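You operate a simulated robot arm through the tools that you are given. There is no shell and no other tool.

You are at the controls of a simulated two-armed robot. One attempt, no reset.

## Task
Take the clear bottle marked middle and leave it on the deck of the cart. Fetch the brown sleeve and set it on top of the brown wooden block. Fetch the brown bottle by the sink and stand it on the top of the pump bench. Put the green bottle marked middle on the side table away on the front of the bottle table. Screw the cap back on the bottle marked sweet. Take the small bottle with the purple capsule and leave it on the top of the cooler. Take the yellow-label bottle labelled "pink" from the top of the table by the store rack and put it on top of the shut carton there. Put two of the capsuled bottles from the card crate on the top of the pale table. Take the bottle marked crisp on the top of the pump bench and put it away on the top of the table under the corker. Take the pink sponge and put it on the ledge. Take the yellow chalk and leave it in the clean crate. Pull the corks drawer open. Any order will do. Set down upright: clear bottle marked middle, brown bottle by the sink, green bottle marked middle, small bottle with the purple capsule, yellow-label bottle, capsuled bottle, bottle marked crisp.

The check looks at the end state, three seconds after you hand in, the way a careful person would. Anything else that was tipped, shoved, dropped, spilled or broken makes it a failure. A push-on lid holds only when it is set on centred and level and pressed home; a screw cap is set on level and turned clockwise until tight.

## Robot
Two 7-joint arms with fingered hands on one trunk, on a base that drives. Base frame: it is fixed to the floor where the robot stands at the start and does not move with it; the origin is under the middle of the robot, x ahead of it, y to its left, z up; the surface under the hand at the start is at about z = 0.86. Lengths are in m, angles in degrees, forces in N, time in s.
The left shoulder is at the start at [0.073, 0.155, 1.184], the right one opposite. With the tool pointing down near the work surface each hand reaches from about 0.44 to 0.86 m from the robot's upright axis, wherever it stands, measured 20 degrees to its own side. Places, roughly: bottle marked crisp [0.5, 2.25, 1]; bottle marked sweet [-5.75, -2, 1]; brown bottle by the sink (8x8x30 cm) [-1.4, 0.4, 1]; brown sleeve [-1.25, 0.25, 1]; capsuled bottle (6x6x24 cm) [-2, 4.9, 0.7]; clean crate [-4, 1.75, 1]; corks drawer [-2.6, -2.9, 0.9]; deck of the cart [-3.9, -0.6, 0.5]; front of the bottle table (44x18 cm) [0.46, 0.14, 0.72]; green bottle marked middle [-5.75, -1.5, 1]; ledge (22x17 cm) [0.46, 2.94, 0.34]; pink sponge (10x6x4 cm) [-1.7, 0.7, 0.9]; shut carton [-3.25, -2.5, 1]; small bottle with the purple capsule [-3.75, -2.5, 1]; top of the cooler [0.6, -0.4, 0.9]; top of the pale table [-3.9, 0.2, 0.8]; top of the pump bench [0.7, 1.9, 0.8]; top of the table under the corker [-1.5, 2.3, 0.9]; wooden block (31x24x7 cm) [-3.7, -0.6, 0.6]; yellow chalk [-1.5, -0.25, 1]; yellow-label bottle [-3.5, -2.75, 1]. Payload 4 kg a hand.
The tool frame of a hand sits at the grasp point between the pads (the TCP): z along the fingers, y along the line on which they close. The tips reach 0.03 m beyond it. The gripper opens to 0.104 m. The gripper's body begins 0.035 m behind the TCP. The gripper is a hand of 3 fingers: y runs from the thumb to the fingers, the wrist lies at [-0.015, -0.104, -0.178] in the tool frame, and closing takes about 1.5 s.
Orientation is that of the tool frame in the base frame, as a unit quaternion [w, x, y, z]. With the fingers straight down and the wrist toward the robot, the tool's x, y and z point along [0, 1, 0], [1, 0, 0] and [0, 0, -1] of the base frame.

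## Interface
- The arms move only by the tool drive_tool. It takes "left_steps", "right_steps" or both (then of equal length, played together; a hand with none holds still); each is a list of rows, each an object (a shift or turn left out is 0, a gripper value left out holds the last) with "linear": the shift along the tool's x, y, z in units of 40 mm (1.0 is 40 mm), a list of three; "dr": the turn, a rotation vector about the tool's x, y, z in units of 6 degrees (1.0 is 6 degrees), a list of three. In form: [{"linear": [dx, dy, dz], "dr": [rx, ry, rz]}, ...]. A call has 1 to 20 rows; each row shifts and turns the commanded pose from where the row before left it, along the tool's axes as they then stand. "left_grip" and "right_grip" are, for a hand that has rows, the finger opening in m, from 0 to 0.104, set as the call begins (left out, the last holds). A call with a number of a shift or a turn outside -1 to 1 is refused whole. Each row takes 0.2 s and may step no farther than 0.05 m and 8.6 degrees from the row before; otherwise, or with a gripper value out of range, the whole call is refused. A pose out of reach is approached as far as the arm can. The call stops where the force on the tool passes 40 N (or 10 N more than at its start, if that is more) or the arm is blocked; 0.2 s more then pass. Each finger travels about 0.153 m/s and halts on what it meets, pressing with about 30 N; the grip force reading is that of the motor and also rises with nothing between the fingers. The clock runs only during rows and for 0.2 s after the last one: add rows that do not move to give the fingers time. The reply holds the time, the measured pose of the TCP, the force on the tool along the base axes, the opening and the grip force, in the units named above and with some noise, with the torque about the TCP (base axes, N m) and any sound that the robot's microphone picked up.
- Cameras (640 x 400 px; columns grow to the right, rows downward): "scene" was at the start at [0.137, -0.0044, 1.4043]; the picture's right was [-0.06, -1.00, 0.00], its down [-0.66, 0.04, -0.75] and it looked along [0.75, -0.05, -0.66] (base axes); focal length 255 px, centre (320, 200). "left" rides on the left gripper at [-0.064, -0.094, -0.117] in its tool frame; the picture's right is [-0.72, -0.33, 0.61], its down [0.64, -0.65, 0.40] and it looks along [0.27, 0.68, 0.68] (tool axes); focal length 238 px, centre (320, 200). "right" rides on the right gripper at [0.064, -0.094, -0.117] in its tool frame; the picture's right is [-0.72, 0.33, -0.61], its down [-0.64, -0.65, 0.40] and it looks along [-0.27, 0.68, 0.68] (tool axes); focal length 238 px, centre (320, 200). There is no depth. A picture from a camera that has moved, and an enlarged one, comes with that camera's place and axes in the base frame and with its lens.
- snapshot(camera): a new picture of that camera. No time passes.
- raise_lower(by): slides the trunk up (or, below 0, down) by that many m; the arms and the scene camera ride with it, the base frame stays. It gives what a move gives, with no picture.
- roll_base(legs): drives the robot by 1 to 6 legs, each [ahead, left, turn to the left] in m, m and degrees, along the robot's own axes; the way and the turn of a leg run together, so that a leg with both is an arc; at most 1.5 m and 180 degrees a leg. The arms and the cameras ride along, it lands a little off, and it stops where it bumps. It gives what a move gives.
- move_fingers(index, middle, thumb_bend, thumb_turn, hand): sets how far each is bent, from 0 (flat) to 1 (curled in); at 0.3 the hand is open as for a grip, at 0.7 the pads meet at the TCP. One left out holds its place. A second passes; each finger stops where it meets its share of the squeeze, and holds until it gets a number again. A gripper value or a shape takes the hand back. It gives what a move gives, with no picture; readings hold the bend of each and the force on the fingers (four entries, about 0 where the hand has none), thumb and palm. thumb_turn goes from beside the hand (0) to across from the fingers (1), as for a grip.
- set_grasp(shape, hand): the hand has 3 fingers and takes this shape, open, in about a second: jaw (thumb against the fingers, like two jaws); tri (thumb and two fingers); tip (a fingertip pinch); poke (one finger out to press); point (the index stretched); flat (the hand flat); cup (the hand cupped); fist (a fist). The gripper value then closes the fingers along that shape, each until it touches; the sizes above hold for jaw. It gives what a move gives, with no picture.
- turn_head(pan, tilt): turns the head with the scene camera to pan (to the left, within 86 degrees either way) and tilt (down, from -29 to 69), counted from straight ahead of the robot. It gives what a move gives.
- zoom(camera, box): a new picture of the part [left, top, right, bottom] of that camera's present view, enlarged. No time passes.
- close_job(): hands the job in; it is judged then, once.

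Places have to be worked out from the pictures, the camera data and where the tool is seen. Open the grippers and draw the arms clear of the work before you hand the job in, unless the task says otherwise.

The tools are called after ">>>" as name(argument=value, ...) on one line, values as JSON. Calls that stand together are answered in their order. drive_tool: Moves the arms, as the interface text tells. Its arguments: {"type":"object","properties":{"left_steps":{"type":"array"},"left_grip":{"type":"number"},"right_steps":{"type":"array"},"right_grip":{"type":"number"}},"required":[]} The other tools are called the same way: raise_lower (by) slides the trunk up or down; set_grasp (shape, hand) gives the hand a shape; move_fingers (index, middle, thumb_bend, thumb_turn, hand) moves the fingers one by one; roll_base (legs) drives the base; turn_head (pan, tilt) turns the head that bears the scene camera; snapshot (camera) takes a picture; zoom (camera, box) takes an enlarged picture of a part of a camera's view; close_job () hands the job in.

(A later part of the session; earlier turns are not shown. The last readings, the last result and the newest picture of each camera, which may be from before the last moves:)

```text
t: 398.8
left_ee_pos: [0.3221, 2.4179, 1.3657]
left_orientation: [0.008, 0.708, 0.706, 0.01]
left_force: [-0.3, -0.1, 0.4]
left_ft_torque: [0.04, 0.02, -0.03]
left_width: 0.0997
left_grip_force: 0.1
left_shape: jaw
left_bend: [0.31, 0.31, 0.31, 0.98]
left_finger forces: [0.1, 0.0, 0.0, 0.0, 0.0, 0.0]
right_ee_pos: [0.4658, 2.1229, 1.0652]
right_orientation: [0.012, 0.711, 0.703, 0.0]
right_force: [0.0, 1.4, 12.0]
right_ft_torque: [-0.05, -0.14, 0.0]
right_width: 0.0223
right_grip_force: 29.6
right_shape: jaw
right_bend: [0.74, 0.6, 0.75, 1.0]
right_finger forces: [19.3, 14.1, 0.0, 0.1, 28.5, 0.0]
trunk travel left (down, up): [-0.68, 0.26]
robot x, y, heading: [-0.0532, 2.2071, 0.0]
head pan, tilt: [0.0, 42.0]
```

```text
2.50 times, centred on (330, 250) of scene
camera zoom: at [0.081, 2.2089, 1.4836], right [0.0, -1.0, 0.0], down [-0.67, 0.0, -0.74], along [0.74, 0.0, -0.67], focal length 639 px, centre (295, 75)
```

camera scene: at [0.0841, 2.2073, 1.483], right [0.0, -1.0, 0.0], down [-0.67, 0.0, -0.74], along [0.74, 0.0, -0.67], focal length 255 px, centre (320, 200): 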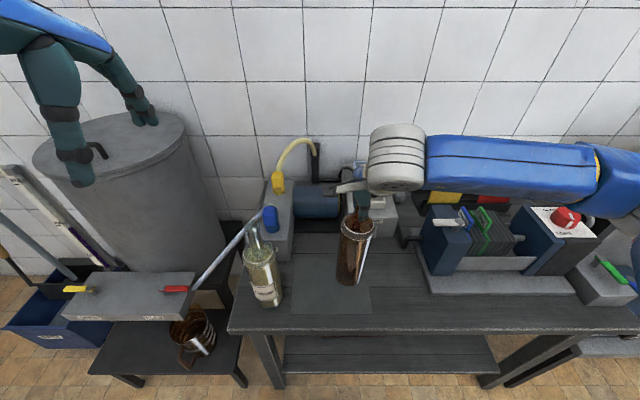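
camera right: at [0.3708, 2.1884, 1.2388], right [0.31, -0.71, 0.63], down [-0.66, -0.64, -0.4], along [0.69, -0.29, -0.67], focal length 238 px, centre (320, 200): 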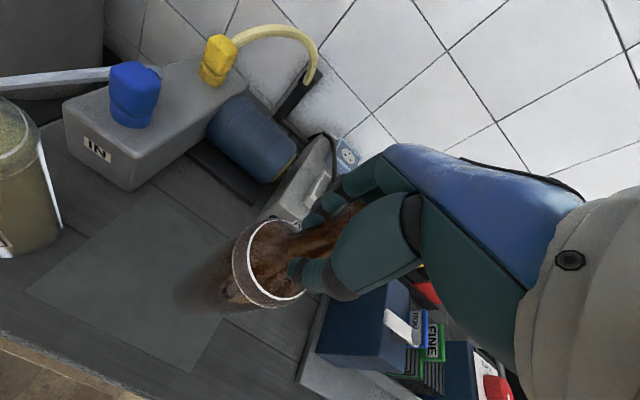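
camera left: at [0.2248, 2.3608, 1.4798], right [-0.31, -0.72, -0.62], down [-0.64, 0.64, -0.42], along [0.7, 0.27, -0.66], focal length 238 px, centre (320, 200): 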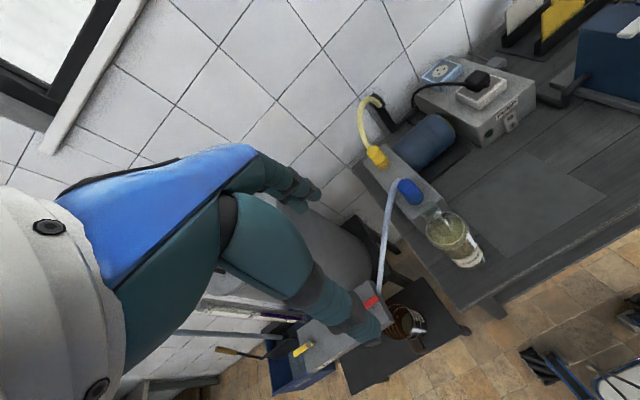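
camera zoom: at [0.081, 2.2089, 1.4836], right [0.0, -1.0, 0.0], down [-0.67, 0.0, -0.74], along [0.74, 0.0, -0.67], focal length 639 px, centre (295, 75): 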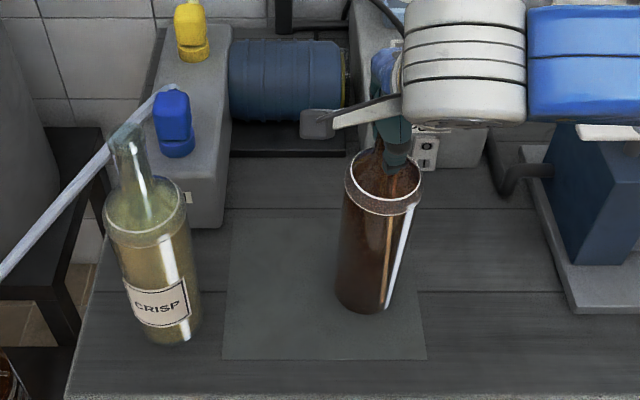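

Contact (+12 N) at TCP 1.065. I ease up, open, and lift the hand off.

>>> drive_tool(right_steps=[{"linear": [0, 0, -0.1]}, {"linear": [0, 0, 0]}])

>>> drive_tool(right_steps=[{"linear": [0, 0, 0]}, {"linear": [0, 0, 0]}, {"linear": [0, 0, 0]}, {"linear": [0, 0, 0]}, {"linear": [0, 0, 0]}], right_grip=0.1)

>>> drive_tool(right_steps=[{"linear": [0, 0, -0.5]}, {"linear": [0, 0, -0.9]}, {"linear": [0, 0, -0.9]}, {"linear": [0, 0, -0.9]}, {"linear": [0, 0, -0.9]}, {"linear": [0, 0, -0.9]}, {"linear": [-0.5, -0.6, -0.4]}, {"linear": [-0.6, -0.8, 0]}, {"linear": [-0.6, -0.8, 0]}, {"linear": [0, 0, 0]}])

>>> snapshot(camera="scene")

>>> snapshot(camera="left")

```text
t: 399.4
left_ee_pos: [0.3231, 2.4176, 1.3651]
left_orientation: [0.005, 0.708, 0.706, 0.009]
left_force: [0.5, -0.8, 0.5]
left_ft_torque: [0.0, 0.0, 0.04]
left_width: 0.1
left_grip_force: 0.1
left_shape: jaw
left_bend: [0.31, 0.31, 0.31, 0.98]
left_finger forces: [0.0, 0.0, 0.1, 0.0, 0.1, 0.0]
right_ee_pos: [0.4669, 2.1207, 1.0666]
right_orientation: [0.008, 0.711, 0.703, -0.002]
right_force: [0.5, 0.3, 0.3]
right_ft_torque: [-0.04, -0.13, 0.04]
right_width: 0.0221
right_grip_force: 29.9
right_shape: jaw
right_bend: [0.74, 0.6, 0.75, 1.0]
right_finger forces: [19.2, 12.3, 0.1, 0.0, 27.8, 0.1]
trunk travel left (down, up): [-0.68, 0.26]
robot x, y, heading: [-0.0526, 2.2041, 0.1]
head pan, tilt: [0.0, 42.0]
```

```text
t: 400.6
left_ee_pos: [0.3237, 2.4173, 1.3655]
left_orientation: [0.005, 0.708, 0.706, 0.009]
left_force: [0.3, 0.2, 0.7]
left_ft_torque: [0.0, -0.03, 0.06]
left_width: 0.0998
left_grip_force: 0.0
left_shape: jaw
left_bend: [0.31, 0.31, 0.31, 0.98]
left_finger forces: [0.0, 0.1, 0.1, 0.1, 0.0, 0.0]
right_ee_pos: [0.4667, 2.12, 1.0686]
right_orientation: [0.01, 0.712, 0.702, -0.001]
right_force: [-0.3, 0.1, -0.3]
right_ft_torque: [-0.01, 0.0, -0.01]
right_width: 0.0996
right_grip_force: 0.1
right_shape: jaw
right_bend: [0.31, 0.31, 0.31, 0.98]
right_finger forces: [0.0, 0.0, 0.0, 0.1, 0.0, 0.1]
trunk travel left (down, up): [-0.68, 0.26]
robot x, y, heading: [-0.0521, 2.204, 0.3]
head pan, tilt: [0.0, 42.0]
```

```text
t: 402.8
left_ee_pos: [0.3238, 2.418, 1.3647]
left_orientation: [0.006, 0.708, 0.706, 0.01]
left_force: [-0.1, -0.3, -1.0]
left_ft_torque: [-0.01, 0.0, 0.06]
left_width: 0.0998
left_grip_force: 0.1
left_shape: jaw
left_bend: [0.31, 0.31, 0.31, 0.98]
left_finger forces: [0.0, 0.0, 0.0, 0.0, 0.0, 0.0]
right_ee_pos: [0.3767, 2.0565, 1.2834]
right_orientation: [0.008, 0.712, 0.702, -0.002]
right_force: [0.0, -0.9, 0.5]
right_ft_torque: [-0.01, 0.01, 0.03]
right_width: 0.0998
right_grip_force: 0.0
right_shape: jaw
right_bend: [0.31, 0.31, 0.31, 0.98]
right_finger forces: [0.0, 0.0, 0.1, 0.0, 0.0, 0.1]
trunk travel left (down, up): [-0.68, 0.26]
robot x, y, heading: [-0.0562, 2.2094, -0.0]
head pan, tilt: [0.0, 42.0]
```

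```text
taken
camera scene: at [0.0833, 2.2068, 1.4831], right [0.0, -1.0, 0.0], down [-0.67, 0.0, -0.74], along [0.74, 0.0, -0.67], focal length 255 px, centre (320, 200)
```

scene: 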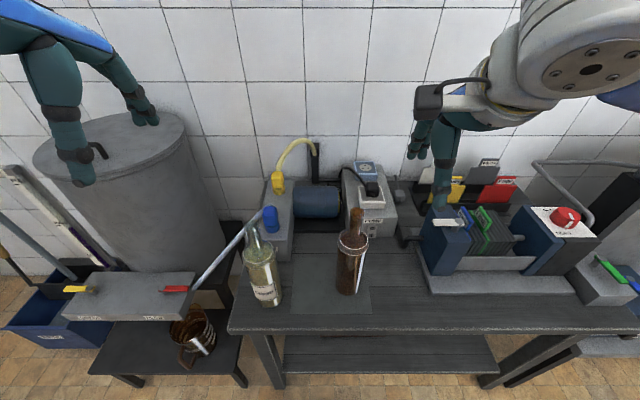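

```text
taken
camera left: at [0.2266, 2.354, 1.4801], right [-0.32, -0.71, -0.62], down [-0.64, 0.65, -0.41], along [0.7, 0.27, -0.66], focal length 238 px, centre (320, 200)
```

left: 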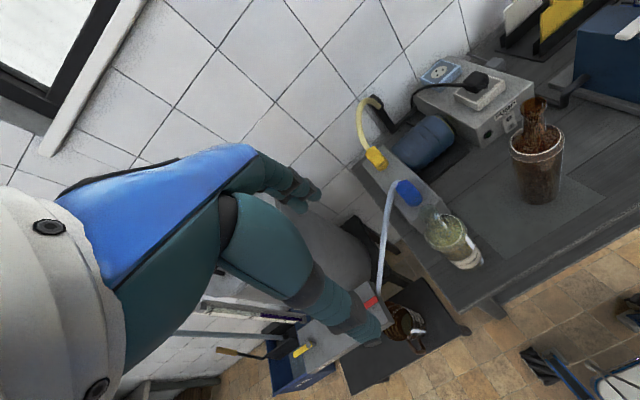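

The brown bottle stands on the bench. Now CRISP with the left hand; I zoom to locate its mouth.

>>> zoom(camera="scene", box=[210, 190, 310, 320])

>>> zoom(camera="left", box=[390, 160, 520, 290])

```text
3.08 times, centred on (260, 255) of scene
camera zoom: at [0.0833, 2.2068, 1.4831], right [0.0, -1.0, 0.0], down [-0.67, 0.0, -0.74], along [0.74, 0.0, -0.67], focal length 786 px, centre (505, 31)
```

zoom: 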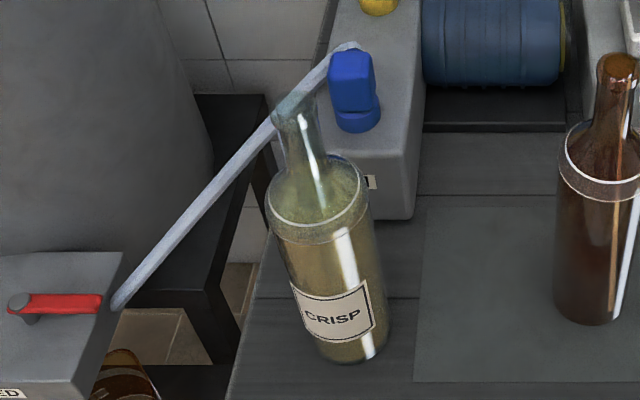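

```text
3.08 times, centred on (455, 225) of left
camera zoom: at [0.2266, 2.354, 1.4801], right [-0.32, -0.71, -0.62], down [-0.64, 0.65, -0.41], along [0.7, 0.27, -0.66], focal length 733 px, centre (-95, 123)
```

zoom: 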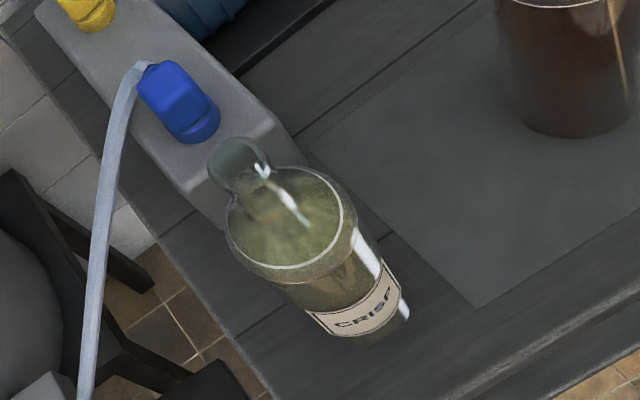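

CRISP's mouth is at (0.433, 2.347, 1.098). I move the left hand above it.

>>> drive_tool(left_steps=[{"linear": [-0.45, 0.68, 0]}, {"linear": [-0.45, 0.68, 0]}, {"linear": [-0.45, 0.68, 0.3]}, {"linear": [-0.43, 0.68, 0.8]}, {"linear": [0, 0, 0.8]}, {"linear": [0, 0, 0.8]}, {"linear": [0, 0, 0.8]}, {"linear": [0, 0, 0.7]}, {"linear": [0, 0, 0]}], left_grip=0.1)

>>> snapshot(camera="left")

>>> snapshot(camera="scene")

```text
t: 404.8
left_ee_pos: [0.4339, 2.3483, 1.1965]
left_orientation: [0.006, 0.708, 0.706, 0.01]
left_force: [0.1, -0.4, -0.3]
left_ft_torque: [-0.03, -0.01, -0.01]
left_width: 0.1001
left_grip_force: 0.1
left_shape: jaw
left_bend: [0.31, 0.31, 0.31, 0.98]
left_finger forces: [0.1, 0.0, 0.0, 0.0, 0.1, 0.0]
right_ee_pos: [0.3747, 2.0566, 1.2838]
right_orientation: [0.01, 0.712, 0.702, -0.001]
right_force: [0.4, 0.1, 0.2]
right_ft_torque: [0.03, -0.02, -0.01]
right_width: 0.0995
right_grip_force: 0.0
right_shape: jaw
right_bend: [0.31, 0.31, 0.31, 0.98]
right_finger forces: [0.0, 0.0, 0.0, 0.0, 0.0, 0.1]
trunk travel left (down, up): [-0.68, 0.26]
robot x, y, heading: [-0.052, 2.2072, -0.1]
head pan, tilt: [0.0, 42.0]
```

```text
taken
camera left: at [0.336, 2.2842, 1.311], right [-0.32, -0.71, -0.62], down [-0.64, 0.65, -0.42], along [0.7, 0.27, -0.66], focal length 238 px, centre (320, 200)
```

left: 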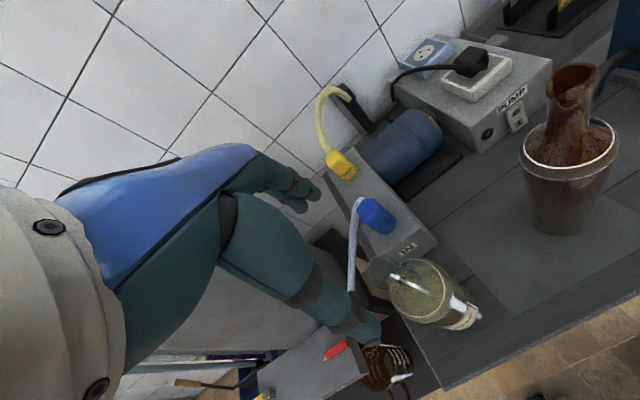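

```text
taken
camera scene: at [0.083, 2.2068, 1.4831], right [0.0, -1.0, 0.0], down [-0.67, 0.0, -0.74], along [0.74, 0.0, -0.67], focal length 255 px, centre (320, 200)
```

scene: 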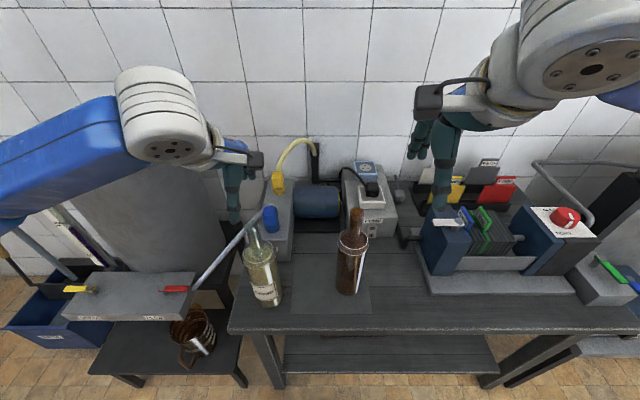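

Aligned. I lower over CRISP's neck and close.

>>> drive_tool(left_steps=[{"linear": [0, 0, 0.7]}, {"linear": [0, 0, 0.8]}, {"linear": [0, 0, 0.8]}, {"linear": [0, 0, 0.6]}, {"linear": [0, 0, 0.38]}, {"linear": [0, 0, 0]}])

>>> drive_tool(left_steps=[{"linear": [0, 0, 0]}, {"linear": [0, 0, 0]}, {"linear": [0, 0, 0]}, {"linear": [0, 0, 0]}, {"linear": [0, 0, 0]}, {"linear": [0, 0, 0]}, {"linear": [0, 0, 0]}, {"linear": [0, 0, 0]}], left_grip=0.0)

>>> snapshot(camera="left")

>>> snapshot(camera="scene")

```text
t: 406.2
left_ee_pos: [0.4371, 2.3434, 1.0666]
left_orientation: [0.006, 0.708, 0.706, 0.01]
left_force: [0.4, 0.5, -0.3]
left_ft_torque: [-0.04, 0.04, 0.0]
left_width: 0.0998
left_grip_force: 0.1
left_shape: jaw
left_bend: [0.31, 0.31, 0.31, 0.98]
left_finger forces: [0.0, 0.0, 0.0, 0.0, 0.1, 0.1]
right_ee_pos: [0.3764, 2.0565, 1.2836]
right_orientation: [0.01, 0.712, 0.703, -0.002]
right_force: [0.4, 0.0, 0.0]
right_ft_torque: [-0.02, -0.01, 0.02]
right_width: 0.0997
right_grip_force: 0.2
right_shape: jaw
right_bend: [0.31, 0.31, 0.31, 0.98]
right_finger forces: [0.0, 0.0, 0.0, 0.0, 0.0, 0.0]
trunk travel left (down, up): [-0.68, 0.26]
robot x, y, heading: [-0.054, 2.2058, 0.3]
head pan, tilt: [0.0, 42.0]
```

```text
t: 408.0
left_ee_pos: [0.4383, 2.3442, 1.0678]
left_orientation: [0.005, 0.708, 0.706, 0.009]
left_force: [0.1, -0.8, 0.1]
left_ft_torque: [-0.03, 0.01, 0.09]
left_width: 0.0233
left_grip_force: 30.3
left_shape: jaw
left_bend: [0.72, 0.64, 0.74, 1.0]
left_finger forces: [17.4, 9.5, 0.0, 0.0, 26.3, 0.1]
right_ee_pos: [0.3749, 2.0549, 1.2843]
right_orientation: [0.01, 0.712, 0.702, 0.0]
right_force: [0.4, -0.5, -0.8]
right_ft_torque: [-0.01, 0.01, 0.01]
right_width: 0.0997
right_grip_force: 0.1
right_shape: jaw
right_bend: [0.31, 0.31, 0.31, 0.98]
right_finger forces: [0.0, 0.0, 0.0, 0.1, 0.0, 0.1]
trunk travel left (down, up): [-0.68, 0.26]
robot x, y, heading: [-0.0549, 2.2076, 0.0]
head pan, tilt: [0.0, 42.0]
```

```text
taken
camera left: at [0.3404, 2.2806, 1.182], right [-0.32, -0.71, -0.62], down [-0.64, 0.65, -0.41], along [0.7, 0.27, -0.66], focal length 238 px, centre (320, 200)
```

left: 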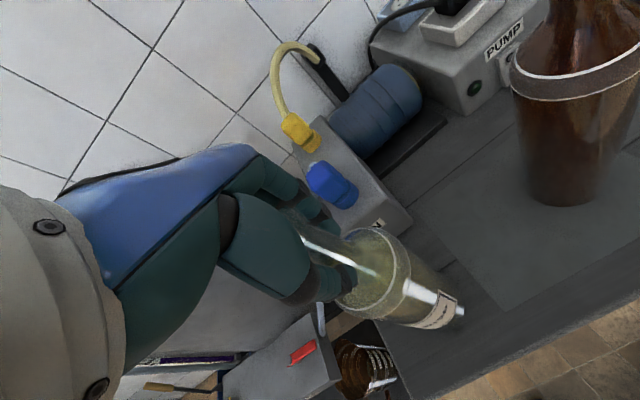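

```text
taken
camera scene: at [0.0839, 2.2062, 1.483], right [0.0, -1.0, 0.0], down [-0.67, 0.0, -0.74], along [0.74, 0.0, -0.67], focal length 255 px, centre (320, 200)
```

scene: 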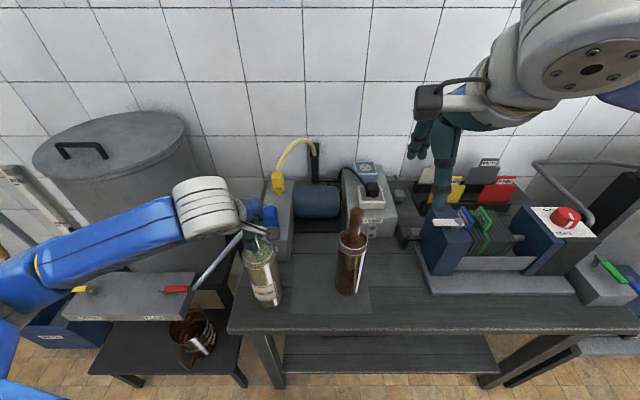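

Held. I lift CRISP, back off from the bench and turn around toward the corker table.

>>> drive_tool(left_steps=[{"linear": [0, 0, -0.3]}, {"linear": [0, 0, -0.8]}, {"linear": [0, 0, -0.9]}, {"linear": [0, 0, -0.9]}, {"linear": [0, 0, -0.9]}, {"linear": [0, 0, -0.9]}, {"linear": [0, 0, 0]}])

>>> roll_base(legs=[[-0.3, 0, 0]])

>>> turn_head(pan=45, tilt=40)

>>> snapshot(camera="scene")

>>> turn_head(pan=0, tilt=35)

>>> snapshot(camera="scene")

```text
t: 409.6
left_ee_pos: [0.4362, 2.3449, 1.2551]
left_orientation: [0.005, 0.708, 0.706, 0.009]
left_force: [-0.5, 0.4, -11.7]
left_ft_torque: [-0.01, -0.1, -0.03]
left_width: 0.0218
left_grip_force: 29.9
left_shape: jaw
left_bend: [0.72, 0.64, 0.74, 1.0]
left_finger forces: [15.9, 8.0, 0.0, 0.1, 21.8, 0.1]
right_ee_pos: [0.377, 2.0567, 1.2836]
right_orientation: [0.009, 0.711, 0.703, -0.002]
right_force: [-0.4, -0.4, 0.0]
right_ft_torque: [-0.01, 0.01, 0.0]
right_width: 0.0997
right_grip_force: 0.1
right_shape: jaw
right_bend: [0.31, 0.31, 0.31, 0.98]
right_finger forces: [0.0, 0.0, 0.0, 0.0, 0.0, 0.0]
trunk travel left (down, up): [-0.68, 0.26]
robot x, y, heading: [-0.0538, 2.2061, 0.3]
head pan, tilt: [0.0, 42.0]
```

```text
t: 411.7
left_ee_pos: [0.1353, 2.3452, 1.2525]
left_orientation: [0.004, 0.708, 0.706, 0.008]
left_force: [0.3, 0.5, -11.6]
left_ft_torque: [-0.02, -0.14, 0.01]
left_width: 0.0221
left_grip_force: 29.7
left_shape: jaw
left_bend: [0.72, 0.64, 0.74, 1.0]
left_finger forces: [16.2, 9.1, 0.0, 0.0, 22.1, 0.0]
right_ee_pos: [0.0768, 2.057, 1.2831]
right_orientation: [0.008, 0.711, 0.703, -0.003]
right_force: [0.2, -0.6, 0.0]
right_ft_torque: [-0.01, -0.01, -0.03]
right_width: 0.0995
right_grip_force: 0.0
right_shape: jaw
right_bend: [0.31, 0.31, 0.31, 0.98]
right_finger forces: [0.0, 0.0, 0.0, 0.0, 0.0, 0.0]
trunk travel left (down, up): [-0.68, 0.26]
robot x, y, heading: [-0.3562, 2.2038, 0.1]
head pan, tilt: [0.0, 42.0]
```

```text
t: 412.8
left_ee_pos: [0.1282, 2.346, 1.2535]
left_orientation: [0.006, 0.708, 0.706, 0.01]
left_force: [0.9, -0.2, -11.5]
left_ft_torque: [-0.01, -0.13, -0.02]
left_width: 0.0215
left_grip_force: 30.1
left_shape: jaw
left_bend: [0.72, 0.64, 0.74, 1.0]
left_finger forces: [16.3, 9.4, 0.0, 0.0, 22.2, 0.0]
right_ee_pos: [0.07, 2.0571, 1.2847]
right_orientation: [0.01, 0.711, 0.703, -0.001]
right_force: [0.5, 0.0, 0.3]
right_ft_torque: [-0.01, -0.03, 0.0]
right_width: 0.0997
right_grip_force: 0.0
right_shape: jaw
right_bend: [0.31, 0.31, 0.31, 0.98]
right_finger forces: [0.0, 0.0, 0.1, 0.0, 0.0, 0.1]
trunk travel left (down, up): [-0.68, 0.26]
robot x, y, heading: [-0.3564, 2.2072, 0.5]
head pan, tilt: [45.0, 40.0]
```

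```text
taken
camera scene: at [-0.2424, 2.2669, 1.4858], right [0.71, -0.71, 0.0], down [-0.46, -0.46, -0.76], along [0.54, 0.54, -0.65], focal length 255 px, centre (320, 200)
```

scene: 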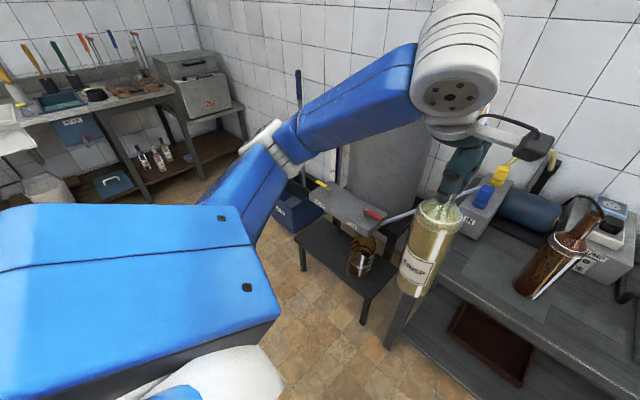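

```text
t: 413.9
left_ee_pos: [0.1285, 2.3434, 1.2533]
left_orientation: [0.006, 0.708, 0.706, 0.01]
left_force: [-0.1, -0.4, -13.4]
left_ft_torque: [0.01, -0.06, 0.01]
left_width: 0.0214
left_grip_force: 30.0
left_shape: jaw
left_bend: [0.72, 0.64, 0.74, 1.0]
left_finger forces: [16.1, 9.4, 0.0, 0.0, 22.5, 0.0]
right_ee_pos: [0.0703, 2.0572, 1.2846]
right_orientation: [0.01, 0.711, 0.703, -0.001]
right_force: [-0.3, 0.0, 0.8]
right_ft_torque: [0.01, -0.01, 0.03]
right_width: 0.0996
right_grip_force: 0.1
right_shape: jaw
right_bend: [0.31, 0.31, 0.31, 0.98]
right_finger forces: [0.1, 0.1, 0.1, 0.1, 0.1, 0.0]
trunk travel left (down, up): [-0.68, 0.26]
robot x, y, heading: [-0.3565, 2.2074, 0.1]
head pan, tilt: [0.0, 35.0]
```

```text
taken
camera scene: at [-0.2143, 2.2069, 1.4933], right [0.0, -1.0, 0.0], down [-0.58, 0.0, -0.82], along [0.82, 0.0, -0.58], focal length 255 px, centre (320, 200)
```

scene: 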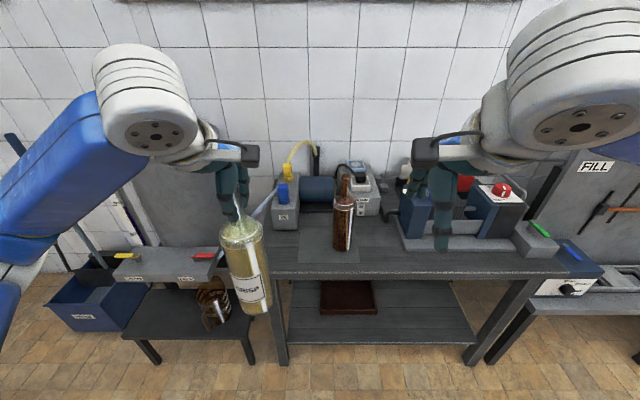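

CRISP is heavy but well held. I turn around in two steps to face the corker table.

>>> roll_base(legs=[[0, 0, 90], [0, 0, 90]])

>>> turn_head(pan=0, tilt=28)

>>> snapshot(camera="scene")

>>> snapshot(camera="left")

```text
t: 421.9
left_ee_pos: [-0.8445, 2.0771, 1.2538]
left_orientation: [-0.009, -0.699, 0.715, 0.006]
left_force: [0.4, 0.7, -12.5]
left_ft_torque: [0.05, 0.11, 0.0]
left_width: 0.0209
left_grip_force: 30.1
left_shape: jaw
left_bend: [0.72, 0.64, 0.74, 1.0]
left_finger forces: [15.5, 9.8, 0.1, 0.1, 21.0, 0.1]
right_ee_pos: [-0.7817, 2.3638, 1.2845]
right_orientation: [0.001, -0.695, 0.719, 0.009]
right_force: [0.4, -0.3, -0.2]
right_ft_torque: [0.0, 0.02, -0.02]
right_width: 0.0993
right_grip_force: 0.1
right_shape: jaw
right_bend: [0.31, 0.31, 0.31, 0.98]
right_finger forces: [0.0, 0.1, 0.1, 0.0, 0.1, 0.0]
trunk travel left (down, up): [-0.68, 0.26]
robot x, y, heading: [-0.3573, 2.2056, 178.6]
head pan, tilt: [0.0, 35.0]
```

```text
t: 422.6
left_ee_pos: [-0.8443, 2.0764, 1.2558]
left_orientation: [-0.01, -0.698, 0.716, 0.007]
left_force: [-0.2, 0.2, -12.4]
left_ft_torque: [0.0, 0.16, -0.02]
left_width: 0.021
left_grip_force: 30.6
left_shape: jaw
left_bend: [0.72, 0.64, 0.74, 1.0]
left_finger forces: [15.3, 10.6, 0.0, 0.0, 21.4, 0.0]
right_ee_pos: [-0.7798, 2.363, 1.2864]
right_orientation: [0.0, -0.695, 0.719, 0.01]
right_force: [0.4, 0.0, -0.2]
right_ft_torque: [0.01, -0.02, 0.02]
right_width: 0.1001
right_grip_force: 0.1
right_shape: jaw
right_bend: [0.31, 0.31, 0.31, 0.98]
right_finger forces: [0.1, 0.0, 0.0, 0.1, 0.0, 0.1]
trunk travel left (down, up): [-0.68, 0.26]
robot x, y, heading: [-0.3598, 2.2031, 178.9]
head pan, tilt: [0.0, 28.0]
```

```text
taken
camera scene: at [-0.5053, 2.2086, 1.5041], right [0.02, 1.0, 0.0], down [0.47, -0.01, -0.88], along [-0.88, 0.02, -0.47], focal length 255 px, centre (320, 200)
```

scene: 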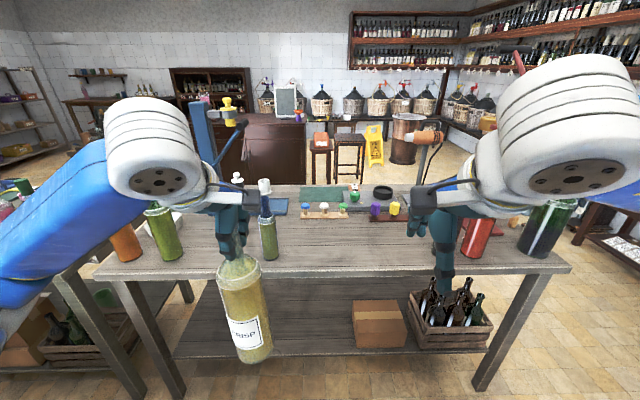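

```text
taken
camera left: at [-0.7474, 2.1389, 1.3699], right [0.33, 0.71, -0.62], down [0.63, -0.66, -0.41], along [-0.7, -0.26, -0.66], focal length 238 px, centre (320, 200)
```

left: 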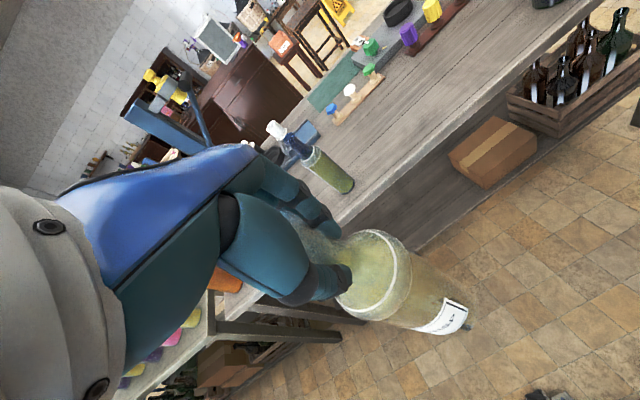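

This is the table under the corker; its front-middle is free around (-1.33, 2.3). I strafe right, then drive in.

>>> drive_tool(left_steps=[{"linear": [0, 0, -0.5]}, {"linear": [0, 0, -0.6]}, {"linear": [0, 0, 0]}])

>>> roll_base(legs=[[0, -0.22, 1], [0.33, 0, 0]])

>>> turn_head(pan=5, tilt=42)

>>> snapshot(camera="scene")

>>> snapshot(camera="left")

```text
t: 423.4
left_ee_pos: [-0.8428, 2.0765, 1.2978]
left_orientation: [-0.01, -0.699, 0.715, 0.005]
left_force: [0.2, -0.5, -12.2]
left_ft_torque: [-0.03, 0.16, -0.01]
left_width: 0.0208
left_grip_force: 29.5
left_shape: jaw
left_bend: [0.72, 0.64, 0.74, 1.0]
left_finger forces: [15.2, 10.7, 0.1, 0.1, 21.4, 0.0]
right_ee_pos: [-0.7791, 2.3644, 1.2842]
right_orientation: [0.001, -0.696, 0.718, 0.011]
right_force: [0.5, -0.5, 0.1]
right_ft_torque: [-0.04, -0.02, 0.01]
right_width: 0.0999
right_grip_force: 0.1
right_shape: jaw
right_bend: [0.31, 0.31, 0.31, 0.98]
right_finger forces: [0.0, 0.1, 0.1, 0.0, 0.1, 0.0]
trunk travel left (down, up): [-0.68, 0.26]
robot x, y, heading: [-0.3556, 2.2083, 179.0]
head pan, tilt: [0.0, 28.0]
```

```text
t: 426.9
left_ee_pos: [-1.1727, 2.2786, 1.2978]
left_orientation: [-0.009, -0.707, 0.707, 0.007]
left_force: [-0.1, 0.8, -12.0]
left_ft_torque: [-0.05, 0.09, 0.01]
left_width: 0.0213
left_grip_force: 29.9
left_shape: jaw
left_bend: [0.72, 0.64, 0.74, 1.0]
left_finger forces: [15.6, 10.9, 0.1, 0.0, 21.8, 0.0]
right_ee_pos: [-1.1163, 2.568, 1.2873]
right_orientation: [0.0, -0.704, 0.71, 0.012]
right_force: [-0.3, 1.1, 0.5]
right_ft_torque: [-0.03, -0.01, 0.02]
right_width: 0.0999
right_grip_force: 0.0
right_shape: jaw
right_bend: [0.31, 0.31, 0.31, 0.98]
right_finger forces: [0.1, 0.1, 0.0, 0.1, 0.1, 0.0]
trunk travel left (down, up): [-0.68, 0.26]
robot x, y, heading: [-0.6911, 2.4195, -180.1]
head pan, tilt: [0.0, 28.0]
```

```text
t: 427.6
left_ee_pos: [-1.1727, 2.2807, 1.298]
left_orientation: [-0.011, -0.706, 0.708, 0.006]
left_force: [-0.2, -0.5, -12.6]
left_ft_torque: [-0.14, 0.16, -0.01]
left_width: 0.0209
left_grip_force: 30.1
left_shape: jaw
left_bend: [0.72, 0.64, 0.74, 1.0]
left_finger forces: [15.4, 14.7, 0.0, 0.0, 21.9, 0.1]
right_ee_pos: [-1.1178, 2.5677, 1.2858]
right_orientation: [-0.001, -0.704, 0.71, 0.011]
right_force: [0.3, 0.2, -0.2]
right_ft_torque: [0.06, 0.02, 0.02]
right_width: 0.0996
right_grip_force: 0.1
right_shape: jaw
right_bend: [0.31, 0.31, 0.31, 0.98]
right_finger forces: [0.1, 0.1, 0.0, 0.1, 0.0, 0.0]
trunk travel left (down, up): [-0.68, 0.26]
robot x, y, heading: [-0.6917, 2.423, -179.8]
head pan, tilt: [5.0, 42.0]
```

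```text
taken
camera scene: at [-0.8326, 2.413, 1.4829], right [-0.09, 1.0, 0.0], down [0.67, 0.06, -0.74], along [-0.74, -0.07, -0.67], focal length 255 px, centre (320, 200)
```

scene: 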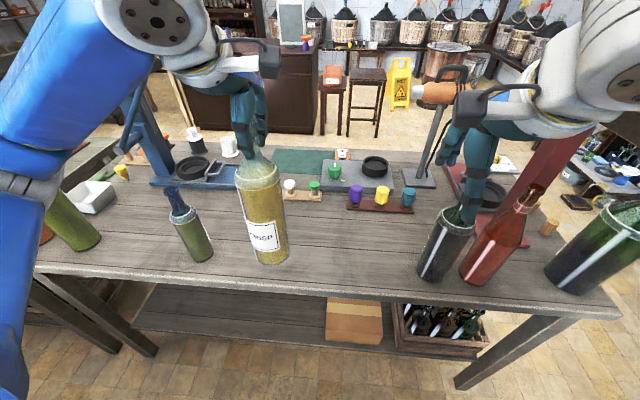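

```text
taken
camera left: at [-1.0775, 2.3446, 1.4128], right [0.31, 0.72, -0.63], down [0.64, -0.64, -0.42], along [-0.7, -0.27, -0.66], focal length 238 px, centre (320, 200)
```

left: 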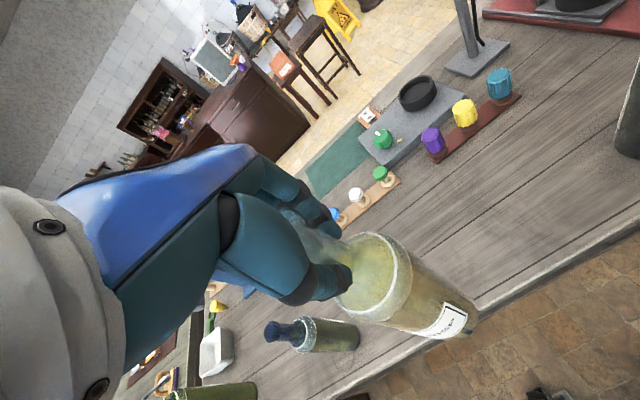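

CRISP goes to about (-1.32, 2.30), in front of the stopper rack. I move forward and begin lowering.

>>> drive_tool(left_steps=[{"linear": [-0.12, 0.9, 0]}, {"linear": [-0.12, 0.9, 0]}, {"linear": [-0.12, 0.9, 0]}, {"linear": [-0.12, 0.9, 0.3]}, {"linear": [0, 0, 0.7]}, {"linear": [0, 0, 0.7]}, {"linear": [0, 0, 0.4]}, {"linear": [0, 0, 0]}])

>>> snapshot(camera="scene")

>>> snapshot(camera="left")

```text
t: 429.4
left_ee_pos: [-1.3176, 2.2997, 1.218]
left_orientation: [-0.01, -0.707, 0.708, 0.005]
left_force: [0.0, -0.4, -12.1]
left_ft_torque: [-0.05, 0.19, 0.02]
left_width: 0.0204
left_grip_force: 30.0
left_shape: jaw
left_bend: [0.72, 0.64, 0.74, 1.0]
left_finger forces: [15.3, 11.6, 0.0, 0.0, 21.7, 0.1]
right_ee_pos: [-1.1177, 2.5708, 1.2852]
right_orientation: [0.0, -0.704, 0.71, 0.011]
right_force: [-0.6, -0.2, 0.2]
right_ft_torque: [0.03, -0.02, 0.0]
right_width: 0.0998
right_grip_force: 0.2
right_shape: jaw
right_bend: [0.31, 0.31, 0.31, 0.98]
right_finger forces: [0.1, 0.0, 0.0, 0.0, 0.0, 0.0]
trunk travel left (down, up): [-0.68, 0.26]
robot x, y, heading: [-0.6925, 2.4203, -179.9]
head pan, tilt: [5.0, 42.0]
```

```text
taken
camera scene: at [-0.8346, 2.4144, 1.4826], right [-0.09, 1.0, 0.0], down [0.67, 0.06, -0.74], along [-0.74, -0.07, -0.67], focal length 255 px, centre (320, 200)
```

scene: 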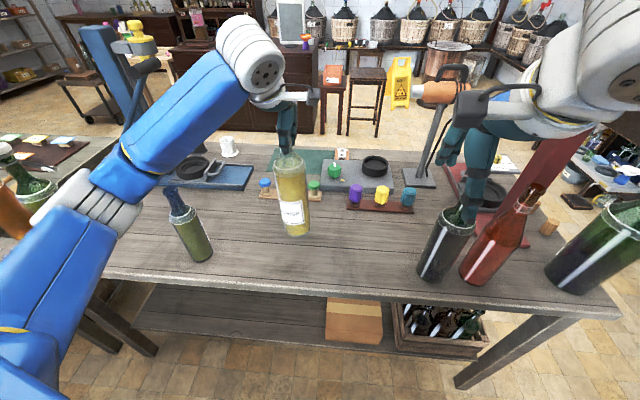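

```text
taken
camera left: at [-1.2225, 2.3656, 1.3314], right [0.31, 0.71, -0.63], down [0.64, -0.64, -0.42], along [-0.7, -0.27, -0.66], focal length 238 px, centre (320, 200)
```

left: 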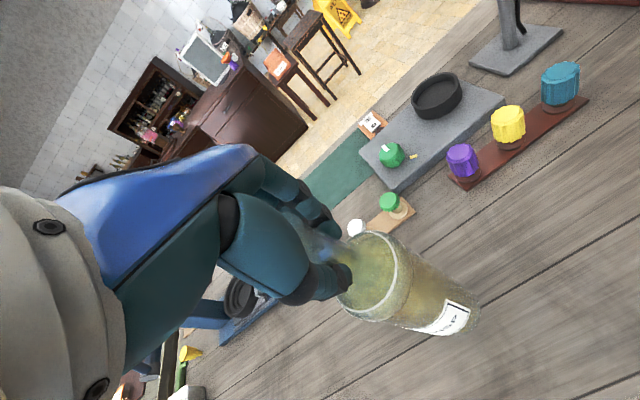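

Clear of the stopper rack. I lower to contact.

>>> drive_tool(left_steps=[{"linear": [0, 0, 0.5]}, {"linear": [0, 0, 0.4]}, {"linear": [0, 0, 0.2]}, {"linear": [0, 0, 0.1]}, {"linear": [0, 0, 0.1]}, {"linear": [0, 0, 0]}])

>>> zoom(camera="scene", box=[220, 80, 400, 280])

```text
t: 430.8
left_ee_pos: [-1.3223, 2.2991, 1.1649]
left_orientation: [-0.011, -0.706, 0.708, 0.006]
left_force: [0.0, 0.7, -12.4]
left_ft_torque: [-0.04, 0.12, 0.0]
left_width: 0.0207
left_grip_force: 29.9
left_shape: jaw
left_bend: [0.72, 0.64, 0.74, 1.0]
left_finger forces: [15.2, 11.8, 0.0, 0.0, 21.8, 0.0]
right_ee_pos: [-1.1171, 2.5697, 1.285]
right_orientation: [0.0, -0.703, 0.711, 0.012]
right_force: [-0.1, -0.7, 0.8]
right_ft_torque: [0.02, -0.03, 0.01]
right_width: 0.0996
right_grip_force: 0.0
right_shape: jaw
right_bend: [0.31, 0.31, 0.31, 0.98]
right_finger forces: [0.0, 0.1, 0.0, 0.0, 0.0, 0.0]
trunk travel left (down, up): [-0.68, 0.26]
robot x, y, heading: [-0.6917, 2.4224, -179.9]
head pan, tilt: [5.0, 42.0]
```

```text
2.00 times, centred on (310, 180) of scene
camera zoom: at [-0.8342, 2.4138, 1.4827], right [-0.09, 1.0, 0.0], down [0.67, 0.06, -0.74], along [-0.74, -0.07, -0.67], focal length 511 px, centre (340, 240)
```

zoom: 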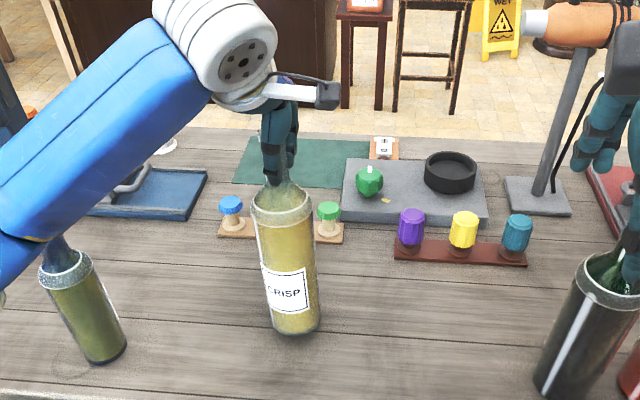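

>>> drive_tool(left_steps=[{"linear": [0, 0, 0.1]}, {"linear": [0, 0, 0.1]}, {"linear": [0, 0, 0.08]}, {"linear": [0, 0, 0]}])

```text
t: 431.8
left_ee_pos: [-1.3222, 2.2992, 1.1541]
left_orientation: [-0.01, -0.707, 0.707, 0.007]
left_force: [0.5, -0.1, -12.2]
left_ft_torque: [-0.02, 0.12, -0.02]
left_width: 0.0207
left_grip_force: 29.5
left_shape: jaw
left_bend: [0.72, 0.64, 0.74, 1.0]
left_finger forces: [15.2, 11.4, 0.1, 0.0, 21.7, 0.0]
right_ee_pos: [-1.1177, 2.5685, 1.2862]
right_orientation: [0.0, -0.704, 0.71, 0.012]
right_force: [0.5, 1.0, 0.4]
right_ft_torque: [0.01, 0.01, 0.0]
right_width: 0.0998
right_grip_force: 0.0
right_shape: jaw
right_bend: [0.31, 0.31, 0.31, 0.98]
right_finger forces: [0.1, 0.0, 0.1, 0.1, 0.0, 0.1]
trunk travel left (down, up): [-0.68, 0.26]
robot x, y, heading: [-0.6946, 2.423, -179.5]
head pan, tilt: [5.0, 42.0]
```

Still hanging; I go a little further in small steps.

>>> drive_tool(left_steps=[{"linear": [0, 0, 0.1]}, {"linear": [0, 0, 0.08]}, {"linear": [0, 0, 0.08]}, {"linear": [0, 0, 0]}])

>>> zoom(camera="scene", box=[220, 80, 400, 280])

```text
t: 432.8
left_ee_pos: [-1.3177, 2.3017, 1.1518]
left_orientation: [-0.014, -0.707, 0.707, 0.011]
left_force: [0.4, 2.0, 29.5]
left_ft_torque: [-0.16, 0.02, 0.0]
left_width: 0.0233
left_grip_force: 30.1
left_shape: jaw
left_bend: [0.72, 0.63, 0.74, 1.0]
left_finger forces: [16.6, 27.0, 0.0, 0.1, 33.1, 0.1]
right_ee_pos: [-1.1117, 2.5725, 1.2875]
right_orientation: [-0.003, -0.704, 0.71, 0.012]
right_force: [0.8, -0.5, 0.1]
right_ft_torque: [0.0, 0.01, 0.01]
right_width: 0.1001
right_grip_force: 0.0
right_shape: jaw
right_bend: [0.31, 0.31, 0.31, 0.98]
right_finger forces: [0.0, 0.0, 0.0, 0.1, 0.0, 0.0]
trunk travel left (down, up): [-0.68, 0.26]
robot x, y, heading: [-0.6969, 2.4219, -179.9]
head pan, tilt: [5.0, 42.0]
```

```text
2.00 times, centred on (310, 180) of scene
camera zoom: at [-0.8238, 2.4177, 1.4843], right [-0.09, 1.0, 0.0], down [0.66, 0.06, -0.74], along [-0.74, -0.07, -0.67], focal length 511 px, centre (340, 240)
```

zoom: 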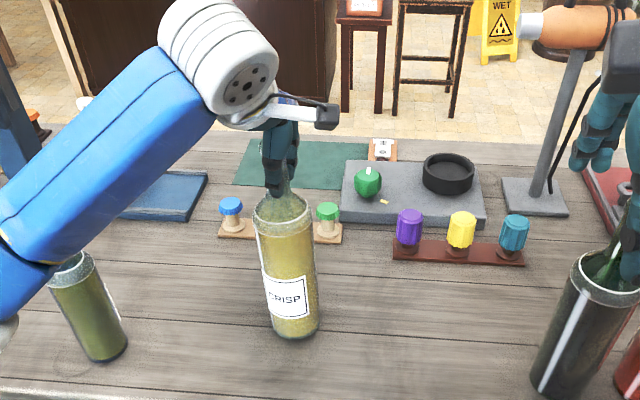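

Contact (+29 N). I ease up, open the hand and rise straight.

>>> drive_tool(left_steps=[{"linear": [0, 0, -0.15]}, {"linear": [0, 0, 0]}])

>>> drive_tool(left_steps=[{"linear": [0, 0, 0]}, {"linear": [0, 0, 0]}, {"linear": [0, 0, 0]}, {"linear": [0, 0, 0]}, {"linear": [0, 0, 0]}], left_grip=0.1)

>>> drive_tool(left_steps=[{"linear": [0, 0, -0.5]}, {"linear": [0, 0, -0.9]}, {"linear": [0, 0, -0.9]}, {"linear": [0, 0, -0.9]}, {"linear": [0, 0, -0.9]}, {"linear": [0, 0, -0.6]}, {"linear": [0, 0, 0]}])

>>> snapshot(camera="scene")

```text
t: 433.4
left_ee_pos: [-1.318, 2.3003, 1.1532]
left_orientation: [-0.012, -0.707, 0.707, 0.006]
left_force: [0.7, 0.9, 16.2]
left_ft_torque: [-0.13, 0.11, -0.01]
left_width: 0.0232
left_grip_force: 30.0
left_shape: jaw
left_bend: [0.72, 0.63, 0.74, 1.0]
left_finger forces: [16.7, 21.4, 0.1, 0.1, 28.6, 0.0]
right_ee_pos: [-1.113, 2.5718, 1.2871]
right_orientation: [-0.002, -0.704, 0.71, 0.012]
right_force: [-0.7, 0.6, -0.1]
right_ft_torque: [0.0, -0.03, 0.02]
right_width: 0.0997
right_grip_force: 0.1
right_shape: jaw
right_bend: [0.31, 0.31, 0.31, 0.98]
right_finger forces: [0.1, 0.0, 0.0, 0.1, 0.1, 0.1]
trunk travel left (down, up): [-0.68, 0.26]
robot x, y, heading: [-0.6925, 2.4226, -179.9]
head pan, tilt: [5.0, 42.0]
```

```text
t: 434.6
left_ee_pos: [-1.3203, 2.2989, 1.1515]
left_orientation: [-0.011, -0.706, 0.708, 0.007]
left_force: [-0.8, 0.0, 0.3]
left_ft_torque: [0.0, 0.0, 0.01]
left_width: 0.0999
left_grip_force: 0.0
left_shape: jaw
left_bend: [0.31, 0.31, 0.31, 0.98]
left_finger forces: [0.0, 0.0, 0.0, 0.0, 0.2, 0.0]
right_ee_pos: [-1.1158, 2.57, 1.287]
right_orientation: [0.0, -0.704, 0.71, 0.011]
right_force: [0.5, 0.2, 0.0]
right_ft_torque: [0.0, -0.03, 0.0]
right_width: 0.0996
right_grip_force: 0.0
right_shape: jaw
right_bend: [0.31, 0.31, 0.31, 0.98]
right_finger forces: [0.0, 0.0, 0.1, 0.0, 0.0, 0.0]
trunk travel left (down, up): [-0.68, 0.26]
robot x, y, heading: [-0.6929, 2.4232, -179.9]
head pan, tilt: [5.0, 42.0]
```

```text
t: 436.2
left_ee_pos: [-1.3173, 2.3017, 1.3366]
left_orientation: [-0.011, -0.707, 0.707, 0.007]
left_force: [0.2, 0.4, -0.2]
left_ft_torque: [0.01, 0.0, -0.01]
left_width: 0.1002
left_grip_force: 0.0
left_shape: jaw
left_bend: [0.31, 0.31, 0.31, 0.98]
left_finger forces: [0.1, 0.1, 0.0, 0.0, 0.1, 0.1]
right_ee_pos: [-1.1162, 2.5704, 1.2857]
right_orientation: [-0.001, -0.704, 0.71, 0.011]
right_force: [-0.2, -0.4, -0.4]
right_ft_torque: [-0.02, -0.05, 0.0]
right_width: 0.0995
right_grip_force: 0.0
right_shape: jaw
right_bend: [0.31, 0.31, 0.31, 0.98]
right_finger forces: [0.0, 0.0, 0.0, 0.0, 0.0, 0.0]
trunk travel left (down, up): [-0.68, 0.26]
robot x, y, heading: [-0.6959, 2.4189, -179.6]
head pan, tilt: [5.0, 42.0]
```

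```text
taken
camera scene: at [-0.8317, 2.4148, 1.483], right [-0.09, 1.0, 0.0], down [0.67, 0.06, -0.74], along [-0.74, -0.07, -0.67], focal length 255 px, centre (320, 200)
```

scene: 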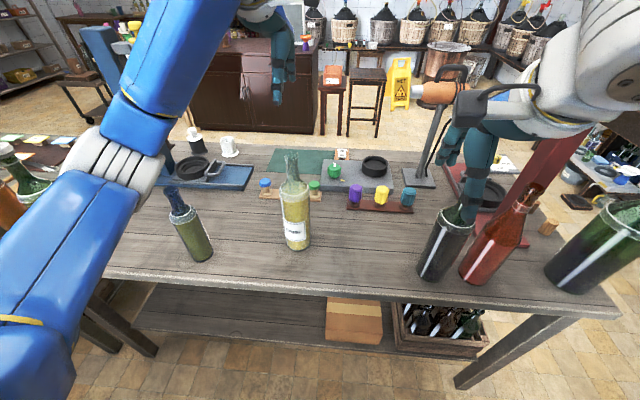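

CRISP stands on the corker table. Next the capsuled bottles in the north. I back off, turn to face +y and drive that way.

>>> roll_base(legs=[[-0.42, 0, 0], [0, 0, -90], [0.9, 0, 0]])

>>> turn_head(pan=30, tilt=22)

>>> snapshot(camera="scene")

```text
t: 446.9
left_ee_pos: [-0.4426, 3.9315, 1.3381]
left_orientation: [-0.003, -0.015, 1.0, 0.013]
left_force: [0.2, 0.2, 0.5]
left_ft_torque: [0.04, -0.01, 0.03]
left_width: 0.0999
left_grip_force: 0.0
left_shape: jaw
left_bend: [0.31, 0.31, 0.31, 0.98]
left_finger forces: [0.0, 0.0, 0.1, 0.0, 0.1, 0.0]
right_ee_pos: [-0.1686, 3.74, 1.2865]
right_orientation: [0.006, -0.012, 1.0, 0.01]
right_force: [-0.6, 0.3, -0.3]
right_ft_torque: [0.01, 0.04, -0.02]
right_width: 0.0998
right_grip_force: 0.1
right_shape: jaw
right_bend: [0.31, 0.31, 0.31, 0.98]
right_finger forces: [0.1, 0.1, 0.0, 0.0, 0.0, 0.0]
trunk travel left (down, up): [-0.68, 0.26]
robot x, y, heading: [-0.3039, 3.3151, 91.7]
head pan, tilt: [5.0, 42.0]
```

```text
t: 447.8
left_ee_pos: [-0.4442, 3.9306, 1.3381]
left_orientation: [-0.005, -0.015, 1.0, 0.014]
left_force: [-0.4, 0.0, 0.4]
left_ft_torque: [0.03, 0.02, -0.03]
left_width: 0.1003
left_grip_force: 0.0
left_shape: jaw
left_bend: [0.31, 0.31, 0.31, 0.98]
left_finger forces: [0.0, 0.0, 0.0, 0.1, 0.1, 0.0]
right_ee_pos: [-0.1687, 3.7412, 1.2861]
right_orientation: [0.006, -0.011, 1.0, 0.01]
right_force: [0.9, 0.5, -0.6]
right_ft_torque: [0.0, 0.02, -0.03]
right_width: 0.0997
right_grip_force: 0.1
right_shape: jaw
right_bend: [0.31, 0.31, 0.31, 0.98]
right_finger forces: [0.0, 0.0, 0.0, 0.0, 0.0, 0.0]
trunk travel left (down, up): [-0.68, 0.26]
robot x, y, heading: [-0.3039, 3.3127, 92.0]
head pan, tilt: [30.0, 22.0]
```

```text
taken
camera scene: at [-0.3553, 3.4485, 1.5141], right [0.85, 0.53, 0.0], down [0.2, -0.32, -0.93], along [-0.49, 0.79, -0.38], focal length 255 px, centre (320, 200)
```

scene: 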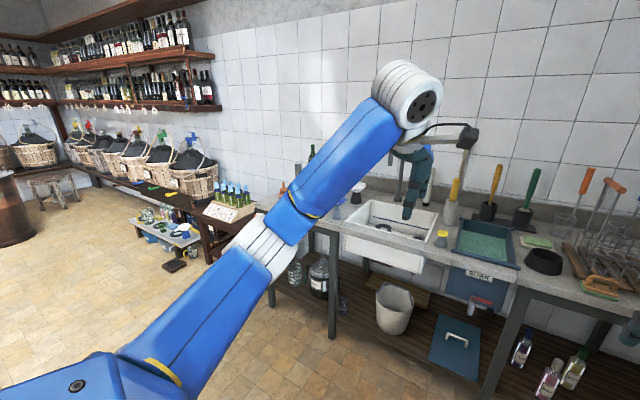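

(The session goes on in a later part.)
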